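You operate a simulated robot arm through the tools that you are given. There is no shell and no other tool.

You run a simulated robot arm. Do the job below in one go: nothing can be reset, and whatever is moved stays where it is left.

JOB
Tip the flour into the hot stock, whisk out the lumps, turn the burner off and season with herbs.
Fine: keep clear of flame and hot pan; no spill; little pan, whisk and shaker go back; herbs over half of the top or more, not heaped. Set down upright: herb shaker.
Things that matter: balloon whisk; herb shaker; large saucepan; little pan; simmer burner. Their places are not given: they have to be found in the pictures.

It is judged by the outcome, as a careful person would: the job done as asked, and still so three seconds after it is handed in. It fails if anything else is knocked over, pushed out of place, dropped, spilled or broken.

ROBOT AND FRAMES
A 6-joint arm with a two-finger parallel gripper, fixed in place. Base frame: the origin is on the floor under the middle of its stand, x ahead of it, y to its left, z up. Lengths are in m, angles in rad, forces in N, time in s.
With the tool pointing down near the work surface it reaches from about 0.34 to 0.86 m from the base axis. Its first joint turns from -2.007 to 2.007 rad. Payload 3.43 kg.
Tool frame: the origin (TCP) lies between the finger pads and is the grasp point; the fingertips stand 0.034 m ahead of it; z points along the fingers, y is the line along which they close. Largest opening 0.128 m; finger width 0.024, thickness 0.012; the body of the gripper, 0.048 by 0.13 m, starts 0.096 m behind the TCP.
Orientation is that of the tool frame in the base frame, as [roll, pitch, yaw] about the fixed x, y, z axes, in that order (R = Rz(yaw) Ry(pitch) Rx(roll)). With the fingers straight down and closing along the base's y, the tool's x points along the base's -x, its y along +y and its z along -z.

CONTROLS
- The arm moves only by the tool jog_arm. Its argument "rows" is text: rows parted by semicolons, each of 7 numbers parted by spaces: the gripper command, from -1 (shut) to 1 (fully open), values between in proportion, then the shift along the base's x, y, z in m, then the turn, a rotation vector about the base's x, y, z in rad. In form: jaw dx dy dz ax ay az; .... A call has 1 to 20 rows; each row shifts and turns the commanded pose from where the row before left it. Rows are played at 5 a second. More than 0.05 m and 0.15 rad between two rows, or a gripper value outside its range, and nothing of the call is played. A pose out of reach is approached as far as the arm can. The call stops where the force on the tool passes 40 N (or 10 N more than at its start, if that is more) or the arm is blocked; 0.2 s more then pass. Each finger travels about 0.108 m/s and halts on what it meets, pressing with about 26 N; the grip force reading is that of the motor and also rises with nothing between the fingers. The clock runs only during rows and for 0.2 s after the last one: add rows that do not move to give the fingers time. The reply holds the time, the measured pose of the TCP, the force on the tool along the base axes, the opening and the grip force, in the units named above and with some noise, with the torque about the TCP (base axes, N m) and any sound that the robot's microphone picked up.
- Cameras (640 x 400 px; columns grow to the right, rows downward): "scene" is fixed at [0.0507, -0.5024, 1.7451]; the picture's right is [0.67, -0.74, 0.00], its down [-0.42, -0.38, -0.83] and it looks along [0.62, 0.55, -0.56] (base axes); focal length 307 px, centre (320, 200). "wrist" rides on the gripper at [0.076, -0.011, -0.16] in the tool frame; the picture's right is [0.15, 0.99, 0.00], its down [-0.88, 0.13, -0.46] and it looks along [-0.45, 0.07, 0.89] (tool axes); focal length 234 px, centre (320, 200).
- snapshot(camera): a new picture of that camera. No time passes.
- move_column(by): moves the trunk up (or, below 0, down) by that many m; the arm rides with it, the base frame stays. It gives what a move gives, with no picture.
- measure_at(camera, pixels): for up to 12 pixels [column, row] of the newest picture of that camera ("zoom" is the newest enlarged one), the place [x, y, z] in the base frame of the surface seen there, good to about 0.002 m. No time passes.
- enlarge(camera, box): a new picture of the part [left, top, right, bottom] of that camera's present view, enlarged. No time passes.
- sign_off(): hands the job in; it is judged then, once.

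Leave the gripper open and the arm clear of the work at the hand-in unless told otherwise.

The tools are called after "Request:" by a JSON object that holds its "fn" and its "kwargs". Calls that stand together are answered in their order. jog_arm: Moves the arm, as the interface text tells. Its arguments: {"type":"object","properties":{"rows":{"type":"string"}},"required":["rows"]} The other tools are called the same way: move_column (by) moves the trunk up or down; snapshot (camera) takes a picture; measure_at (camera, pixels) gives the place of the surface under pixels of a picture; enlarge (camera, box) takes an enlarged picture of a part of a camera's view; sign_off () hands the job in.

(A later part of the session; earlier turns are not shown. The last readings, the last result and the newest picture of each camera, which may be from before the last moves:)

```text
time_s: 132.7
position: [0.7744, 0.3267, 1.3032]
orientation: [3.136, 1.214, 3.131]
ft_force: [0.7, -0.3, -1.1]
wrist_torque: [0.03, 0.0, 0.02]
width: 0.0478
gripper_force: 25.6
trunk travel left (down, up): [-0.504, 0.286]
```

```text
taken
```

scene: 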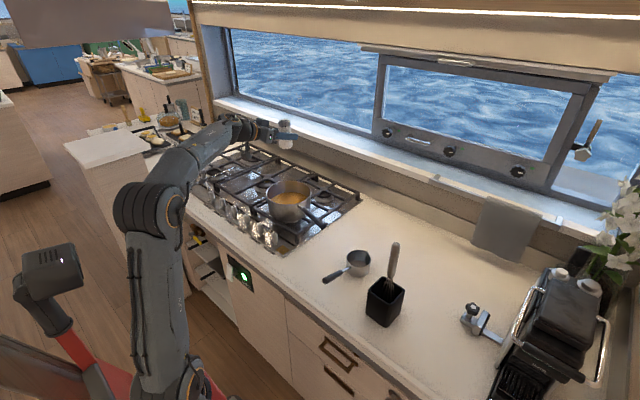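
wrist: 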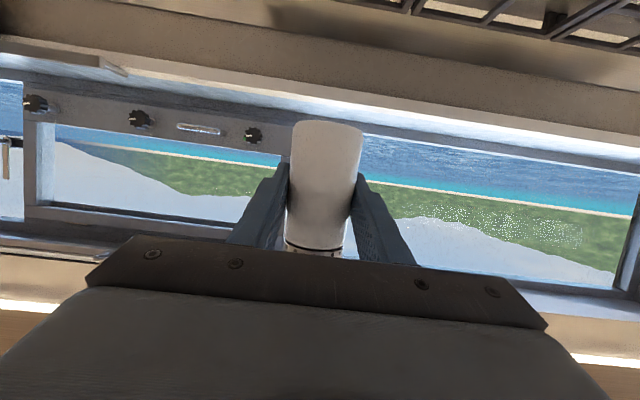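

Shaker upright above the saucepan centre. I roll it 90° about x (dome toward -y), shifting +y so the dome stays over the pan, and lower to z≈1.2.

Request:
{"fn": "jog_arm", "kwargs": {"rows": "-0.6 0 0.008 -0.009 0.13 0 0; -0.6 0 0.008 -0.009 0.13 0 0; -0.6 0 0.008 -0.009 0.13 0 0; -0.6 0 0.007 -0.009 0.13 0 0; -0.6 0 0.006 -0.009 0.13 0 0; -0.6 0 0.006 -0.009 0.13 0 0; -0.6 0 0.005 -0.009 0.13 0 0; -0.6 0 0.004 -0.009 0.13 0 0; -0.6 0 0.004 -0.009 0.13 0 0; -0.6 0 0.002 -0.009 0.13 0 0; -0.6 0 0.002 -0.009 0.13 0 0; -0.6 0 0 0 0 0 0"}}

Request:
{"fn": "snapshot", "kwargs": {"camera": "scene"}}

Request:
{"fn": "enlarge", "kwargs": {"camera": "scene", "box": [225, 110, 345, 240]}}

```text
time_s: 135.3
position: [0.819, 0.4299, 1.3451]
orientation: [1.665, 0.133, 1.933]
ft_force: [-0.3, 0.4, -0.9]
wrist_torque: [0.01, 0.0, -0.02]
width: 0.0481
gripper_force: 26.1
out of reach, approached as far as the arm can: row 8, 9, 10, 11
trunk travel left (down, up): [-0.504, 0.286]
```

```text
taken
```

scene: 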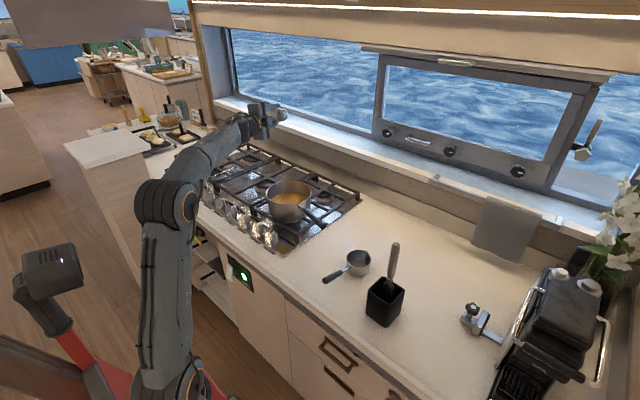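

```text
3.08 times, centred on (285, 175) of scene
```

zoom: 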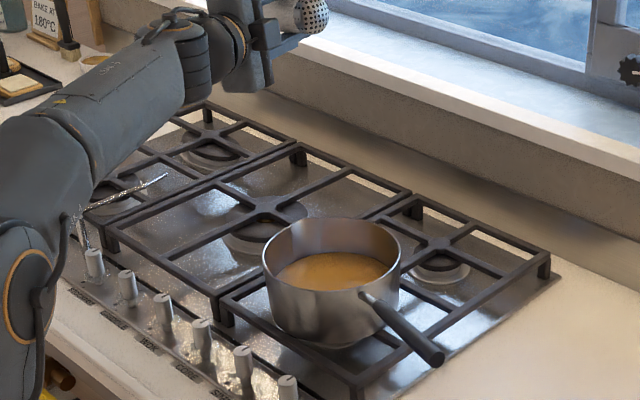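

Rows 8–11 were out of reach and the arm drifted to (0.819,0.430,1.345): rolling that way hits a limit near 74°. The shaker hasn't passed horizontal. I roll it back upright right away and bring it back over the saucepan; then I'll try the opposite roll direction.

Request:
{"fn": "jog_arm", "kwargs": {"rows": "-0.6 0 0 0 -0.129 0 0; -0.6 0 0 0 -0.129 0 0; -0.6 -0.005 -0.01 0 -0.129 0 0; -0.6 -0.006 -0.014 -0.006 -0.129 0 0; -0.6 -0.006 -0.014 -0.006 -0.129 0 0; -0.6 -0.006 -0.014 -0.006 -0.129 0 0; -0.6 -0.006 -0.014 -0.006 -0.129 0 0; -0.6 -0.006 -0.014 -0.006 -0.129 0 0; -0.6 -0.006 -0.014 -0.006 -0.129 0 0; -0.6 -0.004 -0.009 -0.006 -0.129 0 0; -0.6 0 0 0 0 0 0"}}

Request:
{"fn": "enlarge", "kwargs": {"camera": "scene", "box": [225, 110, 345, 240]}}

```text
time_s: 137.7
position: [0.7754, 0.328, 1.3019]
orientation: [2.755, 1.188, 2.778]
ft_force: [-0.4, 0.5, -1.3]
wrist_torque: [-0.02, -0.01, 0.02]
width: 0.0481
gripper_force: 25.7
trunk travel left (down, up): [-0.504, 0.286]
```

```text
3.08 times, centred on (285, 175) of scene
```

zoom: 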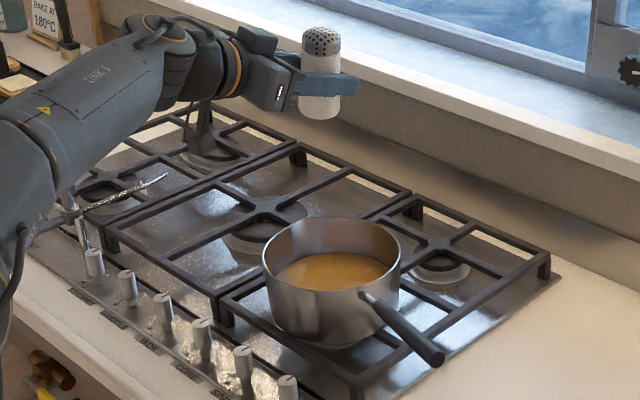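

Back above the saucepan with ~8° of residual roll; hob looks clean. Now I try rolling the other way (-x, dome toward +y), in small portions.

Request:
{"fn": "jog_arm", "kwargs": {"rows": "-0.6 0 0 0 -0.13 0 0; -0.6 0 -0.007 0 -0.13 0 0; -0.6 0 -0.008 0 -0.13 0 0; -0.6 0 -0.008 0 -0.13 0 0; -0.6 0 -0.007 0 -0.13 0 0; -0.6 0 -0.006 0 -0.13 0 0; -0.6 0 0 0 0 0 0"}}

Request:
{"fn": "enlarge", "kwargs": {"camera": "scene", "box": [225, 110, 345, 240]}}

```text
time_s: 139.3
position: [0.7747, 0.2908, 1.3028]
orientation: [-2.008, 0.853, -2.132]
ft_force: [-0.5, 0.5, -2.7]
wrist_torque: [0.03, -0.03, 0.0]
width: 0.0482
gripper_force: 26.3
trunk travel left (down, up): [-0.504, 0.286]
```

```text
3.08 times, centred on (285, 175) of scene
```

zoom: 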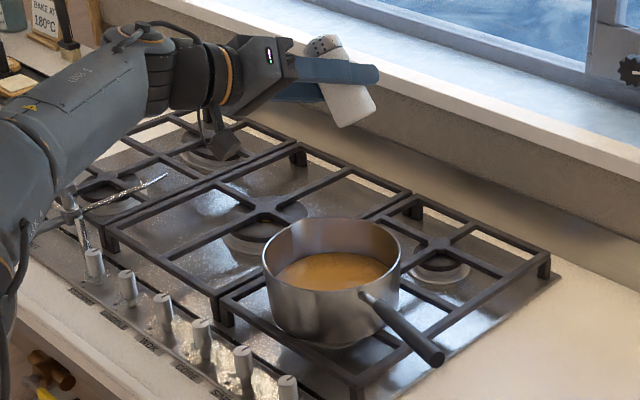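

Works this way. Continue to about 82° of roll, keeping the dome over the pan.

Request:
{"fn": "jog_arm", "kwargs": {"rows": "-0.6 0 -0.006 0 -0.13 0 0; -0.6 0 -0.005 0 -0.13 0 0; -0.6 0 -0.004 0 -0.13 0 0; -0.6 0 -0.004 0 -0.13 0 0; -0.6 0 -0.003 0 -0.13 0 0; -0.6 0 -0.002 0 -0.13 0 0; -0.6 0 0 0 0 0 0"}}

Request:
{"fn": "enlarge", "kwargs": {"camera": "scene", "box": [225, 110, 345, 240]}}

```text
time_s: 140.9
position: [0.7738, 0.2672, 1.3009]
orientation: [-1.619, 0.143, -1.933]
ft_force: [0.3, 0.8, -1.7]
wrist_torque: [0.04, 0.01, 0.03]
width: 0.0479
gripper_force: 26.5
trunk travel left (down, up): [-0.504, 0.286]
```

```text
3.08 times, centred on (285, 175) of scene
```

zoom: 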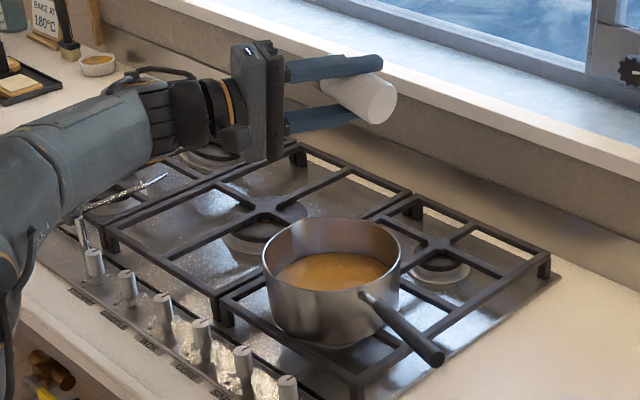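

Horizontal now with the dome over the pan. I lower to z≈1.21 and continue rolling to ≈127°.

Request:
{"fn": "jog_arm", "kwargs": {"rows": "-0.6 0 0 -0.03 0 0 0; -0.6 0 0 -0.03 0 0 0; -0.6 0 0 -0.03 0 0 0; -0.6 0 0 0 -0.13 0 0; -0.6 0 0.001 0 -0.13 0 0; -0.6 0 0.002 0 -0.13 0 0; -0.6 0 0.002 0 -0.13 0 0; -0.6 0 0.003 0 -0.13 0 0; -0.6 0 0.003 0 -0.13 0 0; -0.6 0 0 0 0 0 0"}}

Request:
{"fn": "enlarge", "kwargs": {"camera": "scene", "box": [225, 110, 345, 240]}}

```text
time_s: 143.1
position: [0.7743, 0.2788, 1.213]
orientation: [-1.319, -0.582, -2.002]
ft_force: [0.7, 1.0, -2.1]
wrist_torque: [-0.02, -0.03, -0.01]
width: 0.0481
gripper_force: 25.8
trunk travel left (down, up): [-0.504, 0.286]
```

```text
3.08 times, centred on (285, 175) of scene
```

zoom: 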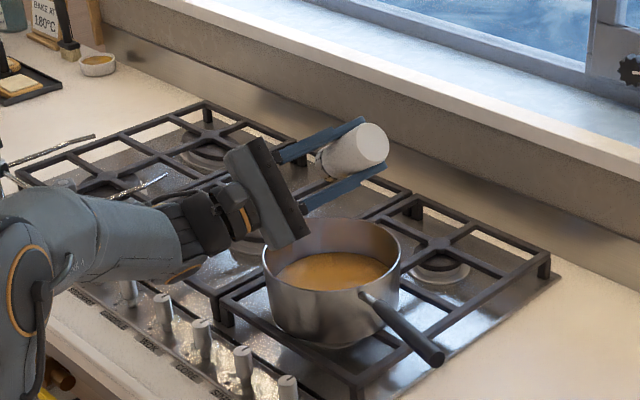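

127° reached. I check the clearance of the gripper corner near the pan rim and whether any herbs fall.

Request:
{"fn": "measure_at", "kwargs": {"camera": "zoom", "pixels": [[292, 243], [300, 235], [280, 225], [270, 240], [240, 230], [360, 150], [330, 155], [320, 165], [330, 200], [330, 265], [360, 270], [300, 275]]}}

Request:
{"fn": "enlarge", "kwargs": {"camera": "scene", "box": [265, 140, 325, 215]}}

```text
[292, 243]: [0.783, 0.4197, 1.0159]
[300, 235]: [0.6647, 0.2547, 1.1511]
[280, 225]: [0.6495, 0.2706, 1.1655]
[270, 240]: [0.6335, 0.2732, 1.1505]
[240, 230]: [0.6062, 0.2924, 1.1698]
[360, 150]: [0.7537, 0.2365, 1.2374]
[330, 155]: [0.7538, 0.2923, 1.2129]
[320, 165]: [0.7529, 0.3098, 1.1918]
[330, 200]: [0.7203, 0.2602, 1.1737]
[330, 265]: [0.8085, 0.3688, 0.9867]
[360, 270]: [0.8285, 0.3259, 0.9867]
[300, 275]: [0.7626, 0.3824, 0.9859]
```

```text
5.33 times, centred on (295, 178) of scene
```

zoom: 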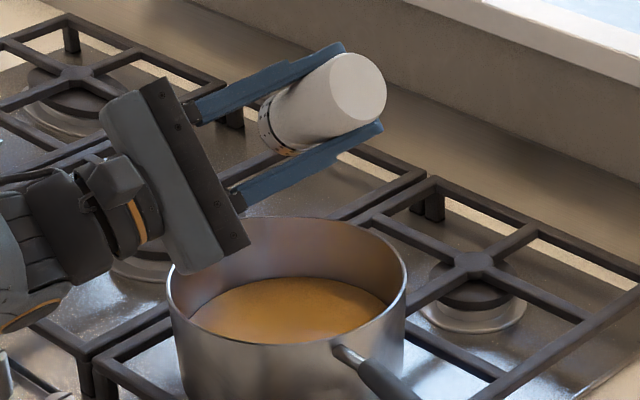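

Clearance is good (gripper ≥1.15). No herbs have fallen yet. I continue rolling to ≈170° with dome kept over the centre.

Request:
{"fn": "jog_arm", "kwargs": {"rows": "-0.6 0 0.005 0 -0.13 0 0; -0.6 0 0.006 0 -0.13 0 0; -0.6 0 0.006 0 -0.13 0 0; -0.6 0 0 0 0 0 0"}}

Request:
{"fn": "enlarge", "kwargs": {"camera": "scene", "box": [235, 120, 335, 230]}}

```text
time_s: 144.1
position: [0.775, 0.296, 1.2129]
orientation: [-1.054, -0.923, -2.186]
ft_force: [-0.3, -0.2, -0.9]
wrist_torque: [0.03, 0.03, 0.0]
width: 0.0478
gripper_force: 25.9
trunk travel left (down, up): [-0.504, 0.286]
```

```text
3.64 times, centred on (285, 175) of scene
```

zoom: 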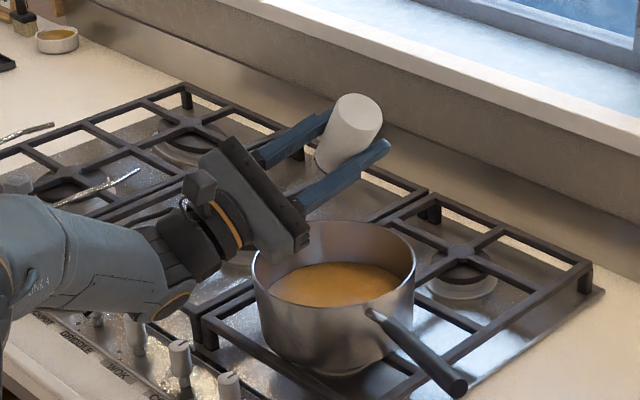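

149° now. Three more steps to ≈171°.

Request:
{"fn": "jog_arm", "kwargs": {"rows": "-0.6 0 0.006 0 -0.13 0 0; -0.6 0 0.007 0 -0.13 0 0; -0.6 0 0.008 0 -0.13 0 0; -0.6 0 0 0 0 0 0"}}

Request:
{"fn": "enlarge", "kwargs": {"camera": "scene", "box": [235, 120, 335, 230]}}

Request:
{"fn": "snapshot", "kwargs": {"camera": "wrist"}}

```text
time_s: 145.1
position: [0.7744, 0.317, 1.2124]
orientation: [-0.437, -1.179, -2.73]
ft_force: [-0.6, -0.2, -0.8]
wrist_torque: [0.04, 0.0, 0.0]
width: 0.0478
gripper_force: 25.7
trunk travel left (down, up): [-0.504, 0.286]
```

```text
3.64 times, centred on (285, 175) of scene
```

zoom: 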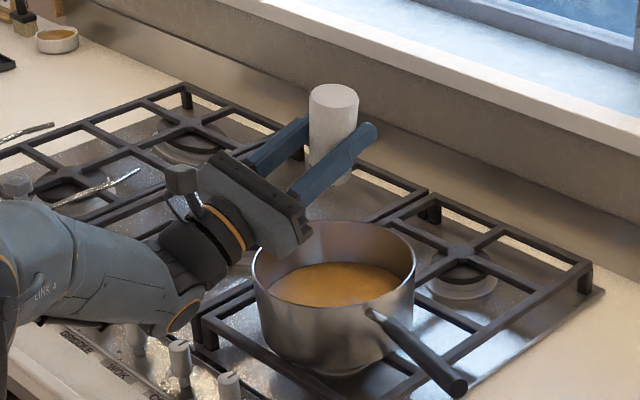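

```text
taken
```

wrist: 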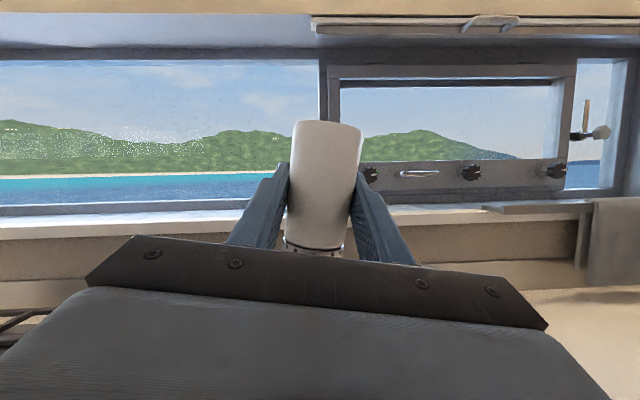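

Fully inverted, nothing falling until shaken. I check the clearances of the wrist and gripper low points.

Request:
{"fn": "measure_at", "kwargs": {"camera": "zoom", "pixels": [[285, 250], [300, 235], [250, 225], [185, 310], [200, 290], [160, 320], [230, 255], [335, 95], [335, 170], [320, 180], [120, 325], [40, 330]]}}

```text
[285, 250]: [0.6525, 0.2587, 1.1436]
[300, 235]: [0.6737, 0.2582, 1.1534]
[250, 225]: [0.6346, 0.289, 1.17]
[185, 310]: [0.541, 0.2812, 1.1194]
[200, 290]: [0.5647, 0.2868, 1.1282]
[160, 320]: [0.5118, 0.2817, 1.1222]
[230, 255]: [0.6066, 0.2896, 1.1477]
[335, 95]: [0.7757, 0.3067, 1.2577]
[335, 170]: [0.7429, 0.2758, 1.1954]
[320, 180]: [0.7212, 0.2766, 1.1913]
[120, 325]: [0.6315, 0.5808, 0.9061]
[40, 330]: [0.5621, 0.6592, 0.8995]
```

All clear of the pan. I lower 4 cm, move the dome over one side (+4 cm x), and give one small test shake to see how much comes out.

Request:
{"fn": "jog_arm", "kwargs": {"rows": "-0.6 0.02 0 -0.02 0 0 0; -0.6 0.02 0 -0.02 0 0 0; -0.6 0 0 0 0 0 0; -0.6 0 0 0.015 0 0 0; -0.6 0 0 -0.015 0 0 0; -0.6 0 0 0 0 0 0"}}

Request:
{"fn": "enlarge", "kwargs": {"camera": "scene", "box": [255, 140, 335, 225]}}

```text
time_s: 146.5
position: [0.8151, 0.317, 1.1724]
orientation: [-0.441, -1.18, -2.725]
ft_force: [-0.4, -0.4, -1.8]
wrist_torque: [-0.02, 0.0, 0.01]
width: 0.0481
gripper_force: 25.7
trunk travel left (down, up): [-0.504, 0.286]
```

```text
4.71 times, centred on (295, 182) of scene
```

zoom: 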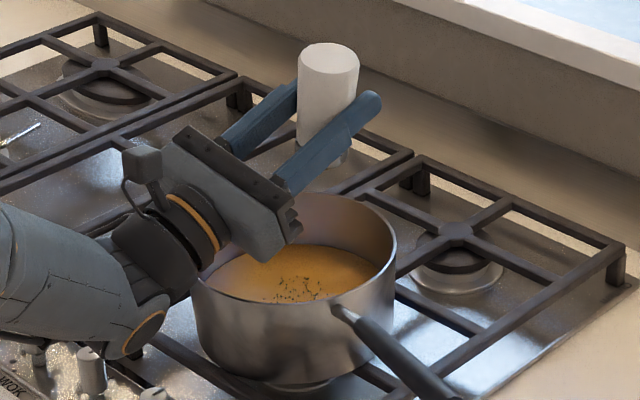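

Herbs come out. I zoom on the stock to see where and how much landed.

Request:
{"fn": "enlarge", "kwargs": {"camera": "scene", "box": [270, 182, 316, 212]}}

Request:
{"fn": "measure_at", "kwargs": {"camera": "zoom", "pixels": [[240, 200], [300, 190], [350, 180], [200, 180], [310, 240], [380, 160], [420, 140], [150, 120], [280, 120], [400, 200], [450, 100], [100, 200]]}}

```text
13.33 times, centred on (293, 197) of scene
```

zoom: 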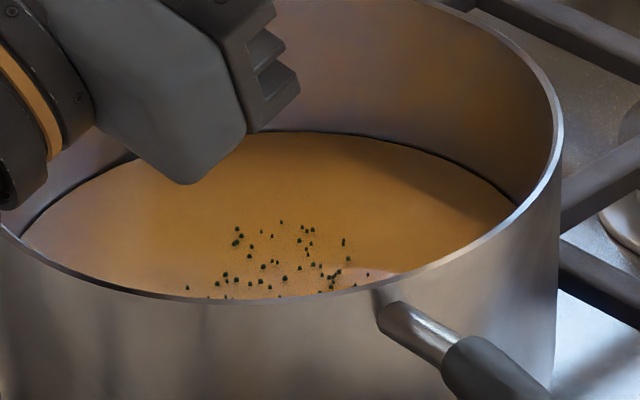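

```text
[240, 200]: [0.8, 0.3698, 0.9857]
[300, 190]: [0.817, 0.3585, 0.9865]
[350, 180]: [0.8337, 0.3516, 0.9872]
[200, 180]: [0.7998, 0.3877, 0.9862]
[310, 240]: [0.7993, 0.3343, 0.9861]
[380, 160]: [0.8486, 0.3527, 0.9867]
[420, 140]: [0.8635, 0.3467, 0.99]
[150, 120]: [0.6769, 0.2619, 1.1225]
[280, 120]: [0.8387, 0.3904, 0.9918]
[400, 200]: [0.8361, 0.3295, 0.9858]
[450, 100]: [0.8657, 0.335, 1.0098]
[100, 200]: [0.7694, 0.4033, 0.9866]
```

Request:
{"fn": "measure_at", "kwargs": {"camera": "zoom", "pixels": [[237, 230], [281, 223], [344, 243], [187, 288], [215, 285], [263, 266], [300, 270], [335, 280], [367, 274], [260, 285], [320, 265], [250, 297]]}}

```text
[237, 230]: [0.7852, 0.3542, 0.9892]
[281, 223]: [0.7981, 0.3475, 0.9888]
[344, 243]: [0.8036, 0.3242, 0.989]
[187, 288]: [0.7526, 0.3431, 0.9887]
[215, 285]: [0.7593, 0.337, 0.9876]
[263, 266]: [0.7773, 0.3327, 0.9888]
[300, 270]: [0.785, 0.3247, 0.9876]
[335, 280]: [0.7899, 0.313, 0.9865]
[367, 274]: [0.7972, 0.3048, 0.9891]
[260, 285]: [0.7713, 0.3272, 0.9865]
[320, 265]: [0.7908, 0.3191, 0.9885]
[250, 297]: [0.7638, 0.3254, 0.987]
```

About 40 flakes landed around (0.78,0.33), partly released while I was still moving. I do one purely vertical shake here (dome ≈(0.815,0.327)) to calibrate where flakes land.

Request:
{"fn": "jog_arm", "kwargs": {"rows": "-0.6 0 0 0.015 0 0 0; -0.6 0 0 -0.015 0 0 0; -0.6 0 0 0 0 0 0"}}

Request:
{"fn": "enlarge", "kwargs": {"camera": "scene", "box": [270, 182, 316, 212]}}

```text
time_s: 147.3
position: [0.8142, 0.3178, 1.1737]
orientation: [-0.441, -1.18, -2.725]
ft_force: [-0.6, -0.8, -0.9]
wrist_torque: [0.03, 0.0, -0.02]
width: 0.0479
gripper_force: 25.5
trunk travel left (down, up): [-0.504, 0.286]
```

```text
13.33 times, centred on (293, 197) of scene
```

zoom: 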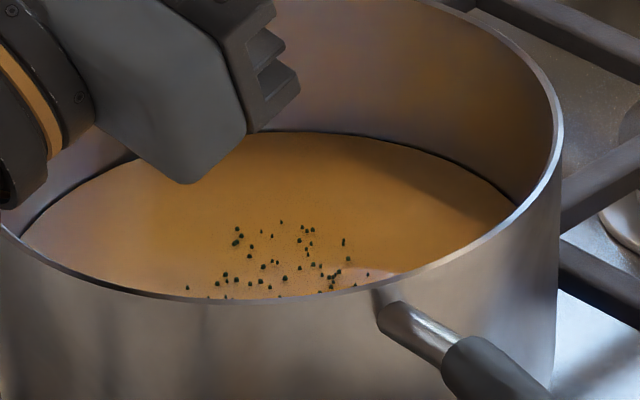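

That small vertical shake released nothing; a brisker motion is needed. I try a 3 cm up-down shake at the same place.

Request:
{"fn": "jog_arm", "kwargs": {"rows": "-0.6 0 0 0.03 0 0 0; -0.6 0 0 -0.03 0 0 0; -0.6 0 0 0 0 0 0; -0.6 0 0 0 0 0 0"}}

Request:
{"fn": "enlarge", "kwargs": {"camera": "scene", "box": [270, 182, 316, 212]}}

```text
time_s: 148.3
position: [0.8128, 0.316, 1.1724]
orientation: [-0.44, -1.179, -2.726]
ft_force: [-0.9, 0.1, -0.8]
wrist_torque: [0.02, 0.02, 0.01]
width: 0.0482
gripper_force: 26.1
trunk travel left (down, up): [-0.504, 0.286]
```

```text
13.33 times, centred on (293, 197) of scene
```

zoom: 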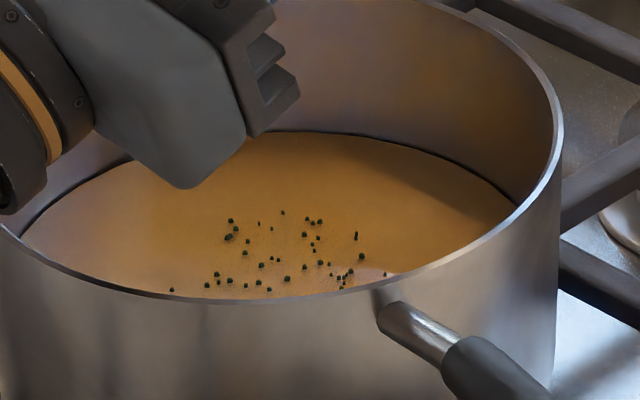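

The flakes are now spread a bit wider around the pan's centre (about 20% of the top). I move slowly to other spots around the pan and shake vertically at each, checking in between. Next spot: dome toward +y.

Request:
{"fn": "jog_arm", "kwargs": {"rows": "-0.6 -0.0055 0.013 0 0 0 0; -0.6 -0.0055 0.013 0 0 0 0; -0.6 -0.0055 0.013 0 0 0 0; -0.6 0 0 0.03 0 0 0; -0.6 0 0 -0.03 0 0 0; -0.6 0 0 0 0 0 0"}}

Request:
{"fn": "enlarge", "kwargs": {"camera": "scene", "box": [270, 182, 316, 212]}}

```text
time_s: 149.7
position: [0.7976, 0.3544, 1.1754]
orientation: [-0.442, -1.18, -2.728]
ft_force: [-0.1, 0.0, -1.3]
wrist_torque: [-0.03, 0.0, 0.02]
width: 0.0483
gripper_force: 26.1
trunk travel left (down, up): [-0.504, 0.286]
```

```text
13.33 times, centred on (293, 197) of scene
```

zoom: 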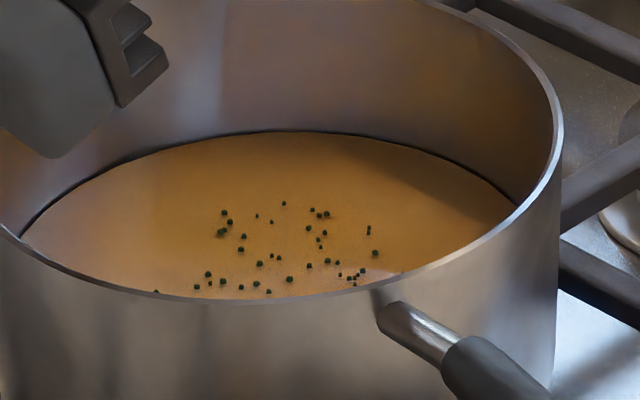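

The layer keeps widening evenly. I measure its extent.

Request:
{"fn": "measure_at", "kwargs": {"camera": "zoom", "pixels": [[403, 271], [155, 291], [284, 204], [224, 212], [326, 214], [375, 252], [368, 230], [269, 284], [510, 205], [25, 225], [270, 135]]}}

```text
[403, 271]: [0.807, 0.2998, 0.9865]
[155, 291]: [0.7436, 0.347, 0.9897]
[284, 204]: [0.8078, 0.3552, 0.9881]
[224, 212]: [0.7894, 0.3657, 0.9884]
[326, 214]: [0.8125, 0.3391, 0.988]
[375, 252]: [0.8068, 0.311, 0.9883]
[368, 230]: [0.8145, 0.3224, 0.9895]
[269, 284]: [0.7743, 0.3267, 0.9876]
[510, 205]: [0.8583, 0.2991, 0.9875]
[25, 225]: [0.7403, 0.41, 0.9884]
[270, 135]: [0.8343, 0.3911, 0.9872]
```

Radius ≈0.045 of 0.089, i.e. ≈26% covered. I do the next two spots (−x/+y and −x), one shake each.

Request:
{"fn": "jog_arm", "kwargs": {"rows": "-0.6 -0.015 0 0 0 0 0; -0.6 -0.015 0 0 0 0 0; -0.6 -0.015 0 0 0 0 0; -0.6 0 0 0.03 0 0 0; -0.6 0 0 -0.03 0 0 0; -0.6 0 0 0 0 0 0; -0.6 -0.0075 -0.013 0 0 0 0; -0.6 -0.0075 -0.013 0 0 0 0; -0.6 -0.0075 -0.013 0 0 0 0; -0.6 0 0 0.03 0 0 0; -0.6 0 0 -0.03 0 0 0; -0.6 0 0 0 0 0 0"}}

Request:
{"fn": "enlarge", "kwargs": {"camera": "scene", "box": [270, 182, 316, 212]}}

Request:
{"fn": "enlarge", "kwargs": {"camera": "scene", "box": [235, 130, 335, 235]}}

```text
time_s: 152.3
position: [0.7281, 0.3163, 1.1718]
orientation: [-0.441, -1.18, -2.725]
ft_force: [-0.2, -1.0, -1.1]
wrist_torque: [0.0, -0.02, 0.01]
width: 0.048
gripper_force: 26.0
trunk travel left (down, up): [-0.504, 0.286]
```

```text
13.33 times, centred on (293, 197) of scene
```

zoom: 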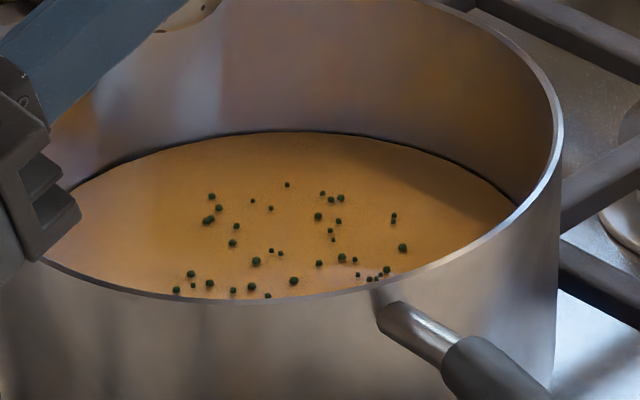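

```text
3.81 times, centred on (285, 182) of scene
```

zoom: 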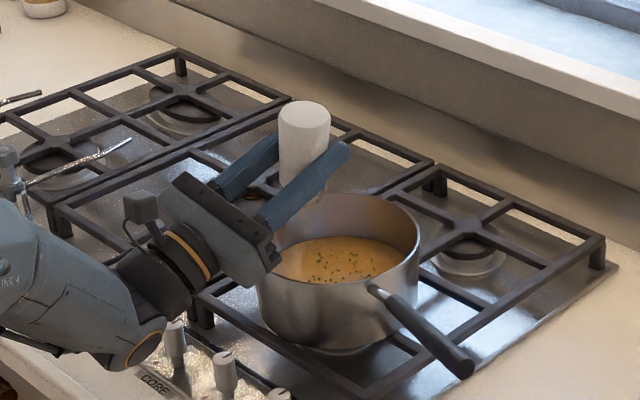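

Coverage is now ≈39%, no heaps. Next two spots on the -y side.

Request:
{"fn": "jog_arm", "kwargs": {"rows": "-0.6 0.0075 -0.013 0 0 0 0; -0.6 0.0075 -0.013 0 0 0 0; -0.6 0.0075 -0.013 0 0 0 0; -0.6 0 0 0.03 0 0 0; -0.6 0 0 -0.03 0 0 0; -0.6 0 0 0 0 0 0; -0.6 0.015 0 0 0 0 0; -0.6 0.015 0 0 0 0 0; -0.6 0.015 0 0 0 0 0; -0.6 0 0 0.03 0 0 0; -0.6 0 0 -0.03 0 0 0; -0.6 0 0 0 0 0 0"}}

Request:
{"fn": "enlarge", "kwargs": {"camera": "scene", "box": [270, 182, 316, 212]}}

Request:
{"fn": "enlarge", "kwargs": {"camera": "scene", "box": [235, 130, 335, 235]}}

```text
time_s: 154.9
position: [0.7981, 0.2779, 1.1724]
orientation: [-0.44, -1.18, -2.726]
ft_force: [0.8, 0.6, -0.7]
wrist_torque: [0.03, -0.04, 0.01]
width: 0.0481
gripper_force: 26.2
trunk travel left (down, up): [-0.504, 0.286]
```

```text
13.33 times, centred on (293, 197) of scene
```

zoom: 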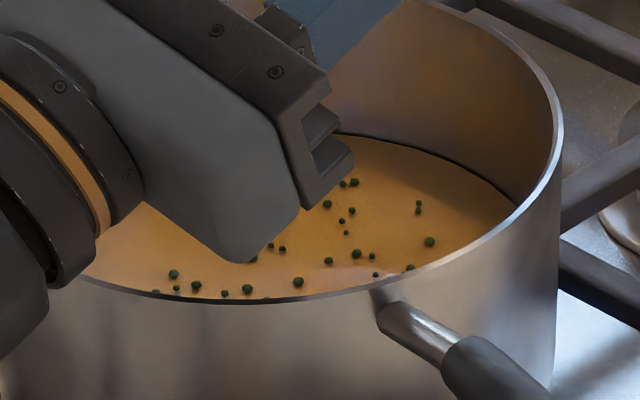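

```text
3.81 times, centred on (285, 182) of scene
```

zoom: 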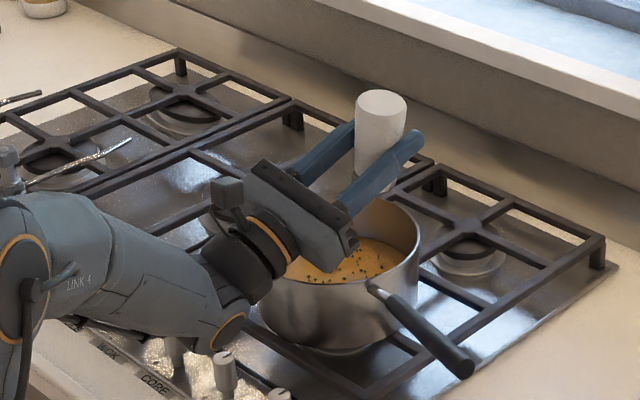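

Coverage ≈55% by scaling. I move to the +x spot for one more shake, then look unobstructed.

Request:
{"fn": "jog_arm", "kwargs": {"rows": "-0.6 0.006 0.013 0 0 0 0; -0.6 0.006 0.013 0 0 0 0; -0.6 0.005 0.013 0 0 0 0; -0.6 0 0 0.03 0 0 0; -0.6 0 0 -0.03 0 0 0; -0.6 0 0 0 0 0 0; -0.6 0 0 0 0 0 0"}}

Request:
{"fn": "enlarge", "kwargs": {"camera": "scene", "box": [270, 182, 316, 212]}}

```text
time_s: 156.5
position: [0.8142, 0.3176, 1.1726]
orientation: [-0.441, -1.179, -2.725]
ft_force: [0.6, -0.3, -1.6]
wrist_torque: [-0.04, 0.02, 0.01]
width: 0.0477
gripper_force: 25.8
trunk travel left (down, up): [-0.504, 0.286]
```

```text
13.33 times, centred on (293, 197) of scene
```

zoom: 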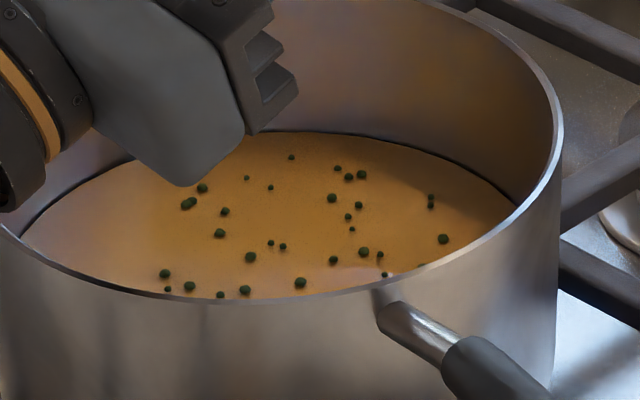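

Request:
{"fn": "measure_at", "kwargs": {"camera": "zoom", "pixels": [[291, 157], [337, 168], [361, 175], [430, 198], [443, 239], [203, 188], [188, 204], [220, 233], [165, 273], [250, 257], [300, 283], [333, 198]]}}

```text
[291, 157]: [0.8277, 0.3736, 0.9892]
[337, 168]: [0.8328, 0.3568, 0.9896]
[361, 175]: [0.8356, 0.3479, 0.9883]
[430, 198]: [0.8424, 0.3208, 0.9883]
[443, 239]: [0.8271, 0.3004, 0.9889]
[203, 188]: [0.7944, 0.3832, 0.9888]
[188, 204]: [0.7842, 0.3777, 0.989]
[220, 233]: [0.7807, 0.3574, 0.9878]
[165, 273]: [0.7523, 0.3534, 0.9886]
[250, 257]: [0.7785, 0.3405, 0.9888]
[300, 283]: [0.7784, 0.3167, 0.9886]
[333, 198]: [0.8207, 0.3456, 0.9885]
```

Outermost flakes lie ≈0.07 from centre of 0.089, so roughly 62–65% of the top is covered, thinly. One last shake over the centre gives some margin without heaping.

Request:
{"fn": "jog_arm", "kwargs": {"rows": "-0.6 -0.013 0 0 0 0 0; -0.6 -0.013 0 0 0 0 0; -0.6 -0.013 0 0 0 0 0; -0.6 0 0 0.03 0 0 0; -0.6 0 0 -0.03 0 0 0; -0.6 0 0 0 0 0 0; -0.6 0 0 0 0 0 0"}}

Request:
{"fn": "enlarge", "kwargs": {"camera": "scene", "box": [270, 182, 316, 212]}}

Request:
{"fn": "enlarge", "kwargs": {"camera": "scene", "box": [235, 130, 335, 235]}}

```text
time_s: 158.1
position: [0.7752, 0.3172, 1.1737]
orientation: [-0.442, -1.18, -2.727]
ft_force: [0.5, 0.1, -1.6]
wrist_torque: [-0.06, -0.01, 0.02]
width: 0.0478
gripper_force: 26.1
trunk travel left (down, up): [-0.504, 0.286]
```

```text
13.33 times, centred on (293, 197) of scene
```

zoom: 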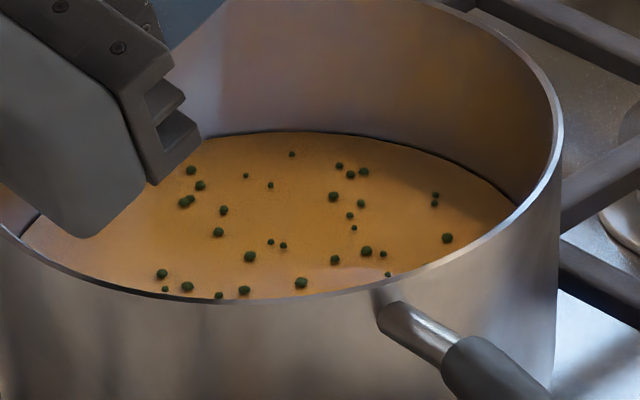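

```text
3.81 times, centred on (285, 182) of scene
```

zoom: 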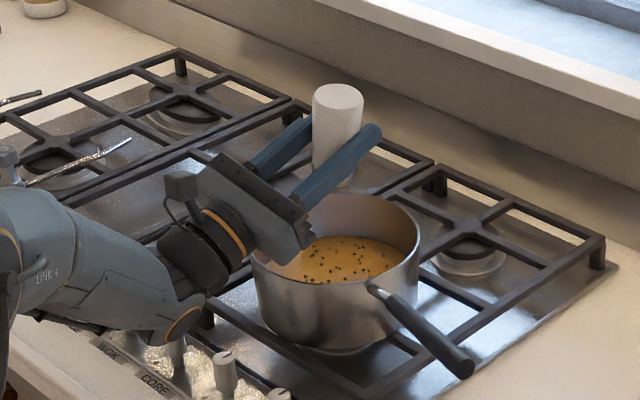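

Spread is now ≈68% of the top, thin and even, nothing on the hob. I stop seasoning: raise slowly, then roll the shaker back along the reverse path.

Request:
{"fn": "jog_arm", "kwargs": {"rows": "-0.6 0 0 0.01 0 0 0; -0.6 0 0 0.01 0 0 0; -0.6 0 0 0.01 0 0 0; -0.6 0 0 0.01 0 0 0; -0.6 0 -0.008 0 0.13 0 0; -0.6 0 -0.007 0 0.13 0 0; -0.6 0 -0.006 0 0.13 0 0; -0.6 0 -0.006 0 0.13 0 0; -0.6 0 -0.006 0 0.13 0 0; -0.6 0 -0.005 0 0.13 0 0; -0.6 0 -0.003 0 0.13 0 0; -0.6 0 -0.003 0 0.13 0 0; -0.6 0 -0.002 0 0.13 0 0; -0.6 0 -0.002 0 0.13 0 0; -0.6 0 -0.001 0 0.13 0 0; -0.6 0 0 0 0.13 0 0; -0.6 0 0 0 0 0 0"}}

Request:
{"fn": "enlarge", "kwargs": {"camera": "scene", "box": [235, 120, 335, 235]}}

```text
time_s: 161.7
position: [0.7765, 0.267, 1.2123]
orientation: [-1.622, 0.147, -1.932]
ft_force: [-0.5, 0.2, -1.5]
wrist_torque: [0.02, -0.03, 0.03]
width: 0.048
gripper_force: 25.8
trunk travel left (down, up): [-0.504, 0.286]
```

```text
3.48 times, centred on (285, 178) of scene
```

zoom: 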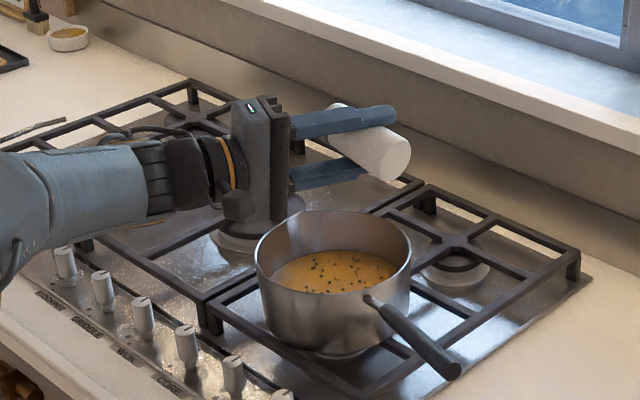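

Shaker is past horizontal going upright. I raise and finish the roll to upright.

Request:
{"fn": "jog_arm", "kwargs": {"rows": "-0.6 0 0.002 0 0.13 0 0; -0.6 0 0.003 0.005 0.13 0 0; -0.6 0 0.004 0.01 0.13 0 0; -0.6 0 0.004 0.01 0.13 0 0; -0.6 0 0.005 0.01 0.13 0 0; -0.6 0 0.006 0.01 0.13 0 0; -0.6 0 0.006 0.01 0.13 0 0; -0.6 0 0.007 0.01 0.13 0 0; -0.6 0 0.008 0.01 0.13 0 0; -0.6 0 0.008 0.01 0.13 0 0; -0.6 0 0.007 0.005 0.13 0 0; -0.6 0 0 0 0 0 0"}}

Request:
{"fn": "enlarge", "kwargs": {"camera": "scene", "box": [235, 110, 335, 235]}}

Request:
{"fn": "enlarge", "kwargs": {"camera": "scene", "box": [265, 177, 321, 216]}}

```text
time_s: 164.3
position: [0.775, 0.3275, 1.3029]
orientation: [3.102, 1.215, 3.1]
ft_force: [-0.4, 0.6, -0.9]
wrist_torque: [0.02, 0.01, 0.01]
width: 0.0478
gripper_force: 26.3
trunk travel left (down, up): [-0.504, 0.286]
```

```text
3.20 times, centred on (285, 172) of scene
```

zoom: 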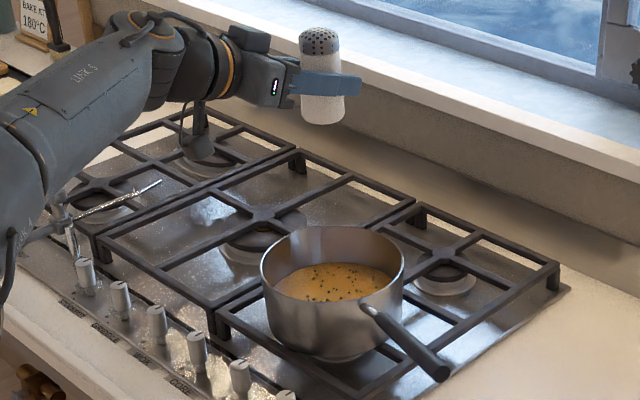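

```text
10.26 times, centred on (293, 196) of scene
```

zoom: 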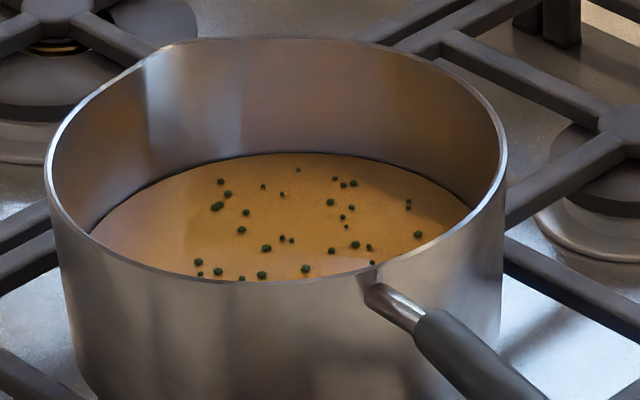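

The saucepan shows an even, thin scatter over most of the surface; burner off. Shaker is upright (1° residual, corrected on the way). I carry it back along the reverse path, high above the whisk.

Request:
{"fn": "jog_arm", "kwargs": {"rows": "-0.6 -0.005 -0.02 0 -0.012 0 0; -0.6 -0.0096 -0.041 0 0 0 0; -0.6 -0.0096 -0.041 0 0 0 0; -0.6 -0.0096 -0.041 0 0 0 0; -0.6 -0.0096 -0.041 0 0 0 0; -0.6 -0.0096 -0.041 0 0 0 0; -0.6 -0.0096 -0.041 0 0 0 0; -0.6 -0.0096 -0.041 0 0 0 0; -0.6 -0.0096 -0.041 0 0 0 0; -0.6 -0.0096 -0.041 0 0 0 0; -0.6 -0.0096 -0.041 0 0 0 0; -0.6 -0.0096 -0.041 0 0 0 0; -0.6 -0.0096 -0.041 0 0 0 0; -0.6 -0.0096 -0.041 0 0 0 0; -0.6 -0.0096 -0.041 0 0 0 0; -0.6 -0.0096 -0.041 0 0 0 0; -0.6 -0.0096 -0.041 0 0 0 0; -0.6 -0.0096 -0.041 0 0 0 0; -0.6 -0.0048 -0.018 0 0 0 0; -0.6 0 0 0 0 0 0"}}

Request:
{"fn": "snapshot", "kwargs": {"camera": "scene"}}

```text
time_s: 168.5
position: [0.6041, -0.4095, 1.3015]
orientation: [3.14, 1.215, 3.136]
ft_force: [0.0, 0.6, -1.1]
wrist_torque: [0.0, -0.03, 0.02]
width: 0.0478
gripper_force: 26.6
trunk travel left (down, up): [-0.504, 0.286]
```

```text
taken
```

scene: 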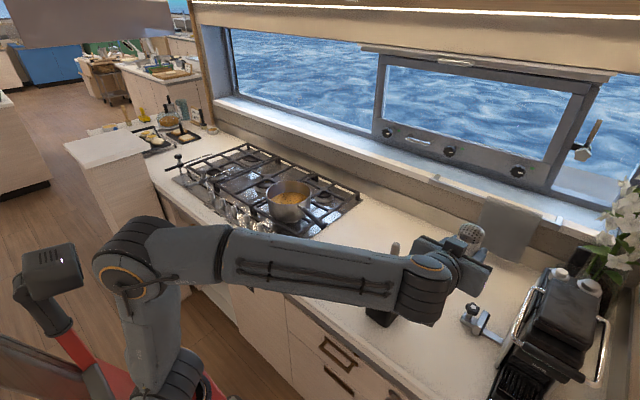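

Back above its place at (0.604,-0.4095). I descend to about 2 cm above the counter position and check.

Request:
{"fn": "jog_arm", "kwargs": {"rows": "-0.6 -0.0005 0.0015 -0.02 0 0 0; -0.6 0 0 -0.03 0 0 0; -0.6 0 0 -0.03 0 0 0; -0.6 0 0 -0.03 0 0 0; -0.6 0 0 -0.03 0 0 0; -0.6 0 0 -0.03 0 0 0; -0.6 0 0 -0.03 0 0 0; -0.6 0 0 -0.03 0 0 0; -0.6 0 0 -0.03 0 0 0; -0.6 0 0 -0.03 0 0 0; -0.6 0 0 -0.03 0 0 0; -0.6 0 0 -0.015 0 0 0; -0.6 0 0 0 0 0 0"}}

Request:
{"fn": "enlarge", "kwargs": {"camera": "scene", "box": [370, 270, 490, 390]}}

```text
time_s: 171.3
position: [0.6013, -0.4044, 0.9669]
orientation: [3.141, 1.216, 3.136]
ft_force: [0.7, 0.3, -0.7]
wrist_torque: [-0.01, 0.04, -0.01]
width: 0.048
gripper_force: 25.8
trunk travel left (down, up): [-0.504, 0.286]
```

```text
3.33 times, centred on (430, 330) of scene
```

zoom: 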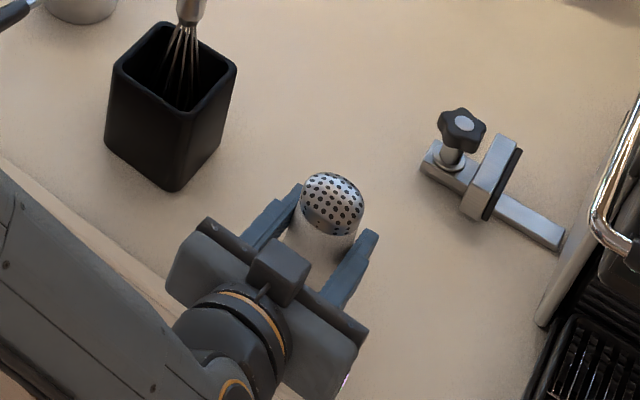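

I correct by (+1.5,-3) mm and lower gently.

Request:
{"fn": "jog_arm", "kwargs": {"rows": "-0.6 0.0015 -0.003 -0.007 0 0 0; -0.6 0 0 -0.006 0 0 0; -0.6 0 0 -0.004 0 0 0; -0.6 0 0 0 0 0 0"}}

```text
time_s: 172.3
position: [0.604, -0.408, 0.951]
orientation: [3.14, 1.215, 3.135]
ft_force: [-0.5, -0.7, -1.3]
wrist_torque: [0.01, -0.04, -0.02]
width: 0.048
gripper_force: 26.2
trunk travel left (down, up): [-0.504, 0.286]
```

Request:
{"fn": "jog_arm", "kwargs": {"rows": "-0.6 0 0 -0.0015 0 0 0; -0.6 0 0 -0.0015 0 0 0; -0.6 0 0 0 0 0 0"}}

```text
time_s: 173.1
position: [0.6038, -0.4083, 0.9496]
orientation: [-3.138, 1.218, 3.139]
ft_force: [0.6, -0.8, 17.9]
wrist_torque: [0.14, -0.1, 0.01]
width: 0.048
gripper_force: 25.5
trunk travel left (down, up): [-0.504, 0.286]
```

Contact felt (18 N). I ease up 0.8 mm and open gradually.

Request:
{"fn": "jog_arm", "kwargs": {"rows": "-0.6 0 0 0.0008 0 0 0; -0.3 0 0 0 0 0 0; -0.22 0 0 0 0 0 0; -0.15 0 0 0 0 0 0; 0 0 0 0 0 0 0; 0.2 0 0 0 0 0 0; 0.5 0 0 0 0 0 0; 0.5 0 0 0 0 0 0"}}

Request:
{"fn": "enlarge", "kwargs": {"camera": "scene", "box": [370, 270, 490, 390]}}

Request:
{"fn": "snapshot", "kwargs": {"camera": "wrist"}}

```text
time_s: 174.9
position: [0.6036, -0.4099, 0.9486]
orientation: [3.139, 1.215, 3.135]
ft_force: [-0.9, 0.2, -0.5]
wrist_torque: [0.02, -0.02, 0.0]
width: 0.0959
gripper_force: 0.0
trunk travel left (down, up): [-0.504, 0.286]
```

```text
3.33 times, centred on (430, 330) of scene
```

zoom: 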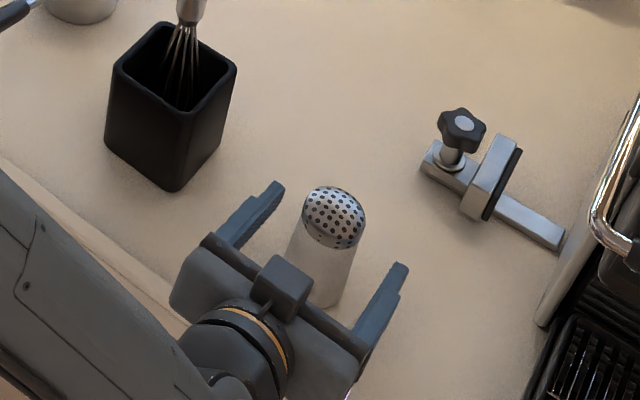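

```text
taken
```

wrist: 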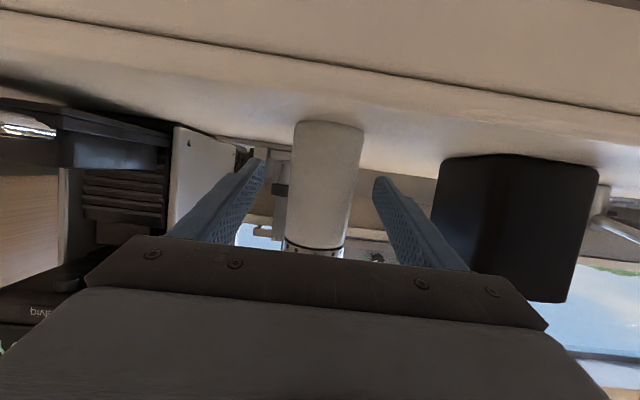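

Shaker stands upright in its place and the fingers are clear. I rise straight up, then retract.

Request:
{"fn": "jog_arm", "kwargs": {"rows": "0.5 0 0 0.015 0 0 0; 0.5 0 0 0.03 0 0 0; 0.5 0 0 0.03 0 0 0; 0.5 0 0 0.035 0 0 0; 0.5 0 0 0.04 0 0 0; 0.5 0 0 0.04 0 0 0; 0.5 0 0 0.04 0 0 0; 0.5 0 0 0.04 0 0 0; 0.5 0 0 0.04 0 0 0; 0.5 0 0 0.03 0 0 0; 0.5 0 0 0 0 0 0"}}

Request:
{"fn": "snapshot", "kwargs": {"camera": "scene"}}

```text
time_s: 177.3
position: [0.6029, -0.41, 1.2889]
orientation: [3.139, 1.215, 3.135]
ft_force: [0.0, 0.3, -0.2]
wrist_torque: [-0.02, 0.0, -0.01]
width: 0.0957
gripper_force: 0.0
trunk travel left (down, up): [-0.504, 0.286]
```

```text
taken
```

scene: 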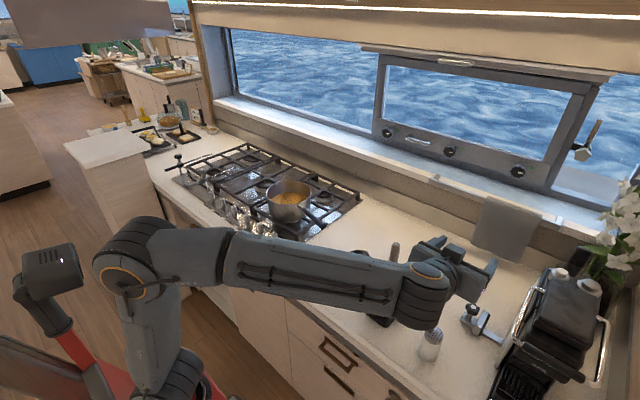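

All three items are back. I bring the tool back to pointing down while withdrawing toward the robot, well above the counter.

Request:
{"fn": "jog_arm", "kwargs": {"rows": "0.5 0 0.015 0 0 0.135 0; 0.5 0 0.02 0 0 0.135 0; 0.5 -0.005 0.02 0 0 0.135 0; 0.5 -0.005 0.03 0 0 0.135 0; 0.5 -0.015 0.035 0 0 0.135 0; 0.5 -0.015 0.04 0 0 0.135 0; 0.5 -0.02 0.04 0 0 0.135 0; 0.5 -0.02 0.04 0 0 0.135 0; 0.5 -0.02 0.04 0 0 0.135 0; 1 -0.02 0.04 0 0 0 0; 1 -0.02 0.04 0 0 0 0; 1 -0.02 0.04 0 0 0 0; 1 0 0.04 0 0 0 0; 1 0 0 0 0 0 0"}}

Request:
{"fn": "snapshot", "kwargs": {"camera": "scene"}}

Request:
{"fn": "snapshot", "kwargs": {"camera": "wrist"}}

```text
time_s: 180.3
position: [0.444, 0.0327, 1.2868]
orientation: [-3.139, 0.001, 3.139]
ft_force: [-0.1, 0.0, 0.3]
wrist_torque: [0.0, -0.02, -0.01]
width: 0.1281
gripper_force: 0.1
trunk travel left (down, up): [-0.504, 0.286]
```

```text
taken
```

scene: 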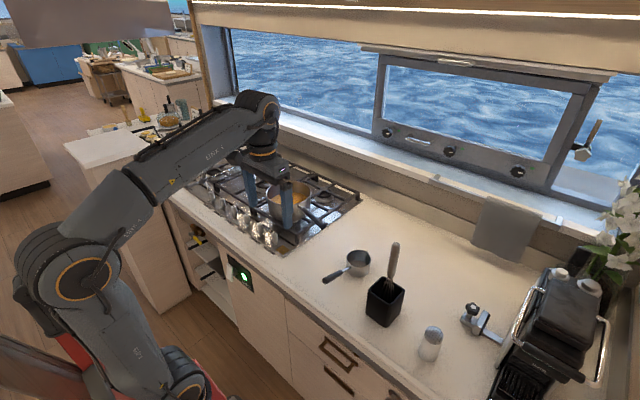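

```text
taken
```

wrist: 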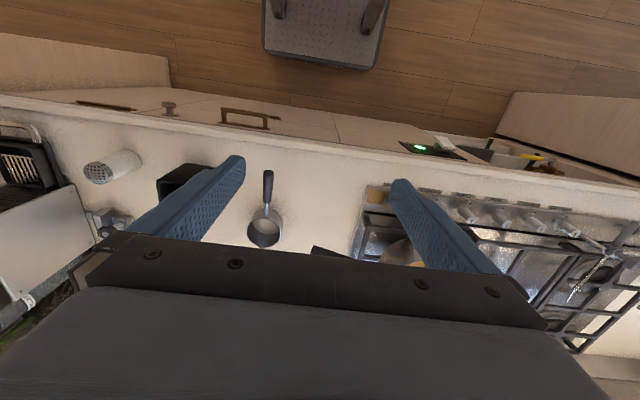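

The arm is clear. I raise the trunk 0.25 m for an unobstructed final inspection of the hob, knob, pan, whisk and shaker.

Request:
{"fn": "move_column", "kwargs": {"by": 0.25}}

Request:
{"fn": "snapshot", "kwargs": {"camera": "scene"}}

Request:
{"fn": "enlarge", "kwargs": {"camera": "scene", "box": [200, 150, 340, 260]}}

Request:
{"fn": "enlarge", "kwargs": {"camera": "scene", "box": [300, 230, 480, 370]}}

Request:
{"fn": "enlarge", "kwargs": {"camera": "wrist", "box": [300, 130, 460, 240]}}

```text
time_s: 182.8
position: [0.4431, 0.031, 1.5385]
orientation: [-3.139, 0.0, 3.137]
ft_force: [-0.3, 0.0, 0.0]
wrist_torque: [0.02, -0.02, -0.03]
width: 0.128
gripper_force: 0.2
trunk travel left (down, up): [-0.754, 0.036]
```

```text
taken
```

scene: 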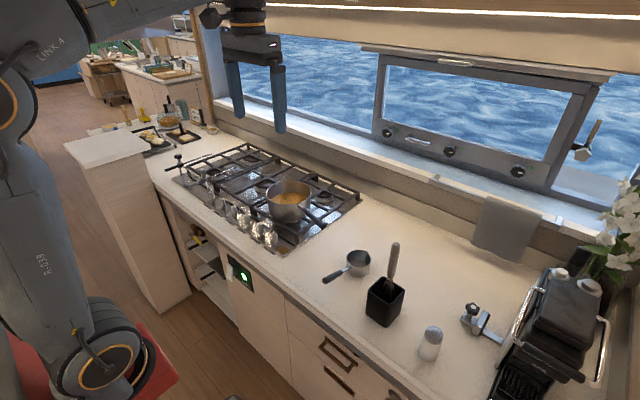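

```text
3.64 times, centred on (270, 205) of scene
```

zoom: 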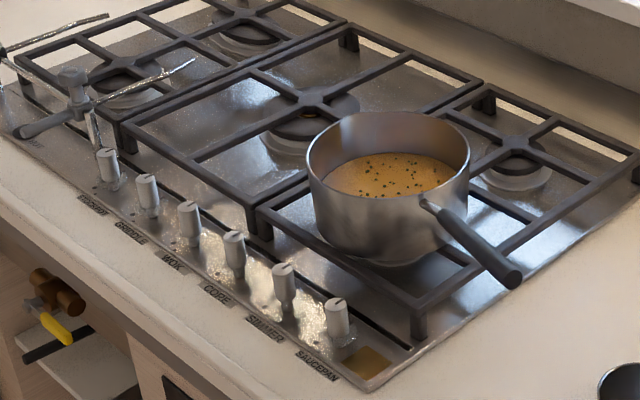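

```text
2.86 times, centred on (390, 300) of scene
```

zoom: 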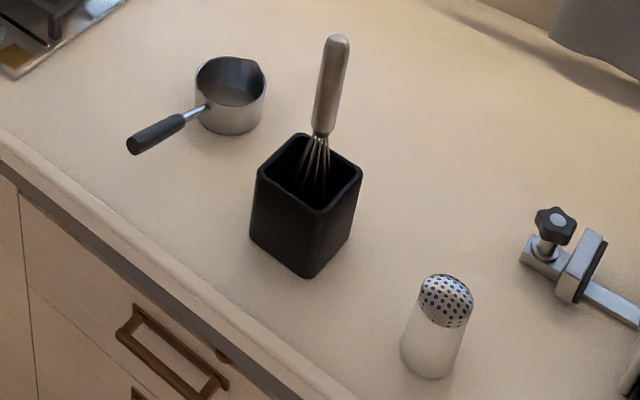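

```text
3.64 times, centred on (380, 185) of wrist
```

zoom: 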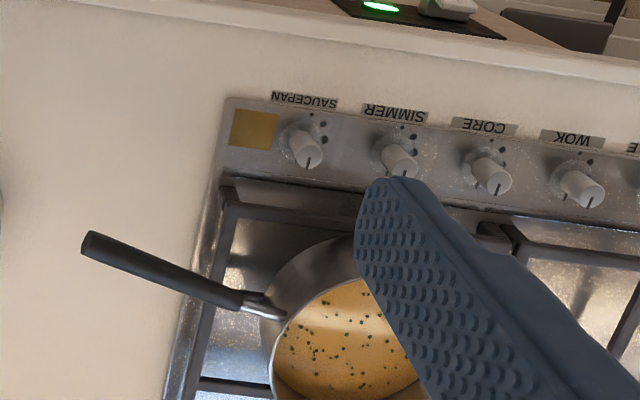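

Everything is in place. From the wrist view the stock is partly hidden by a finger, so I shift the arm in +y at this height to see the herb cover from above.

Request:
{"fn": "jog_arm", "kwargs": {"rows": "1 0 0.04 0 0 0 0; 1 0 0.04 0 0 0 0; 1 0 0.04 0 0 0 0; 1 0 0.04 0 0 0 0; 1 0 0.04 0 0 0 0; 1 0 0.04 0 0 0 0; 1 0 0 0 0 0 0"}}

Request:
{"fn": "snapshot", "kwargs": {"camera": "wrist"}}

```text
time_s: 184.4
position: [0.4445, 0.2685, 1.5368]
orientation: [-3.139, 0.001, 3.139]
ft_force: [-0.1, 0.6, 0.0]
wrist_torque: [-0.02, -0.03, 0.04]
width: 0.1282
gripper_force: 0.1
trunk travel left (down, up): [-0.754, 0.036]
```

```text
taken
```

wrist: 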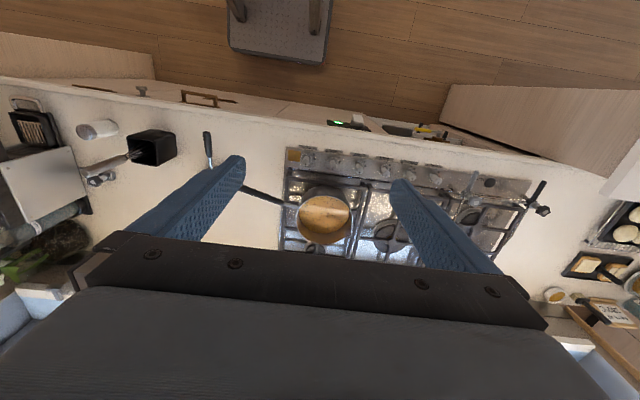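

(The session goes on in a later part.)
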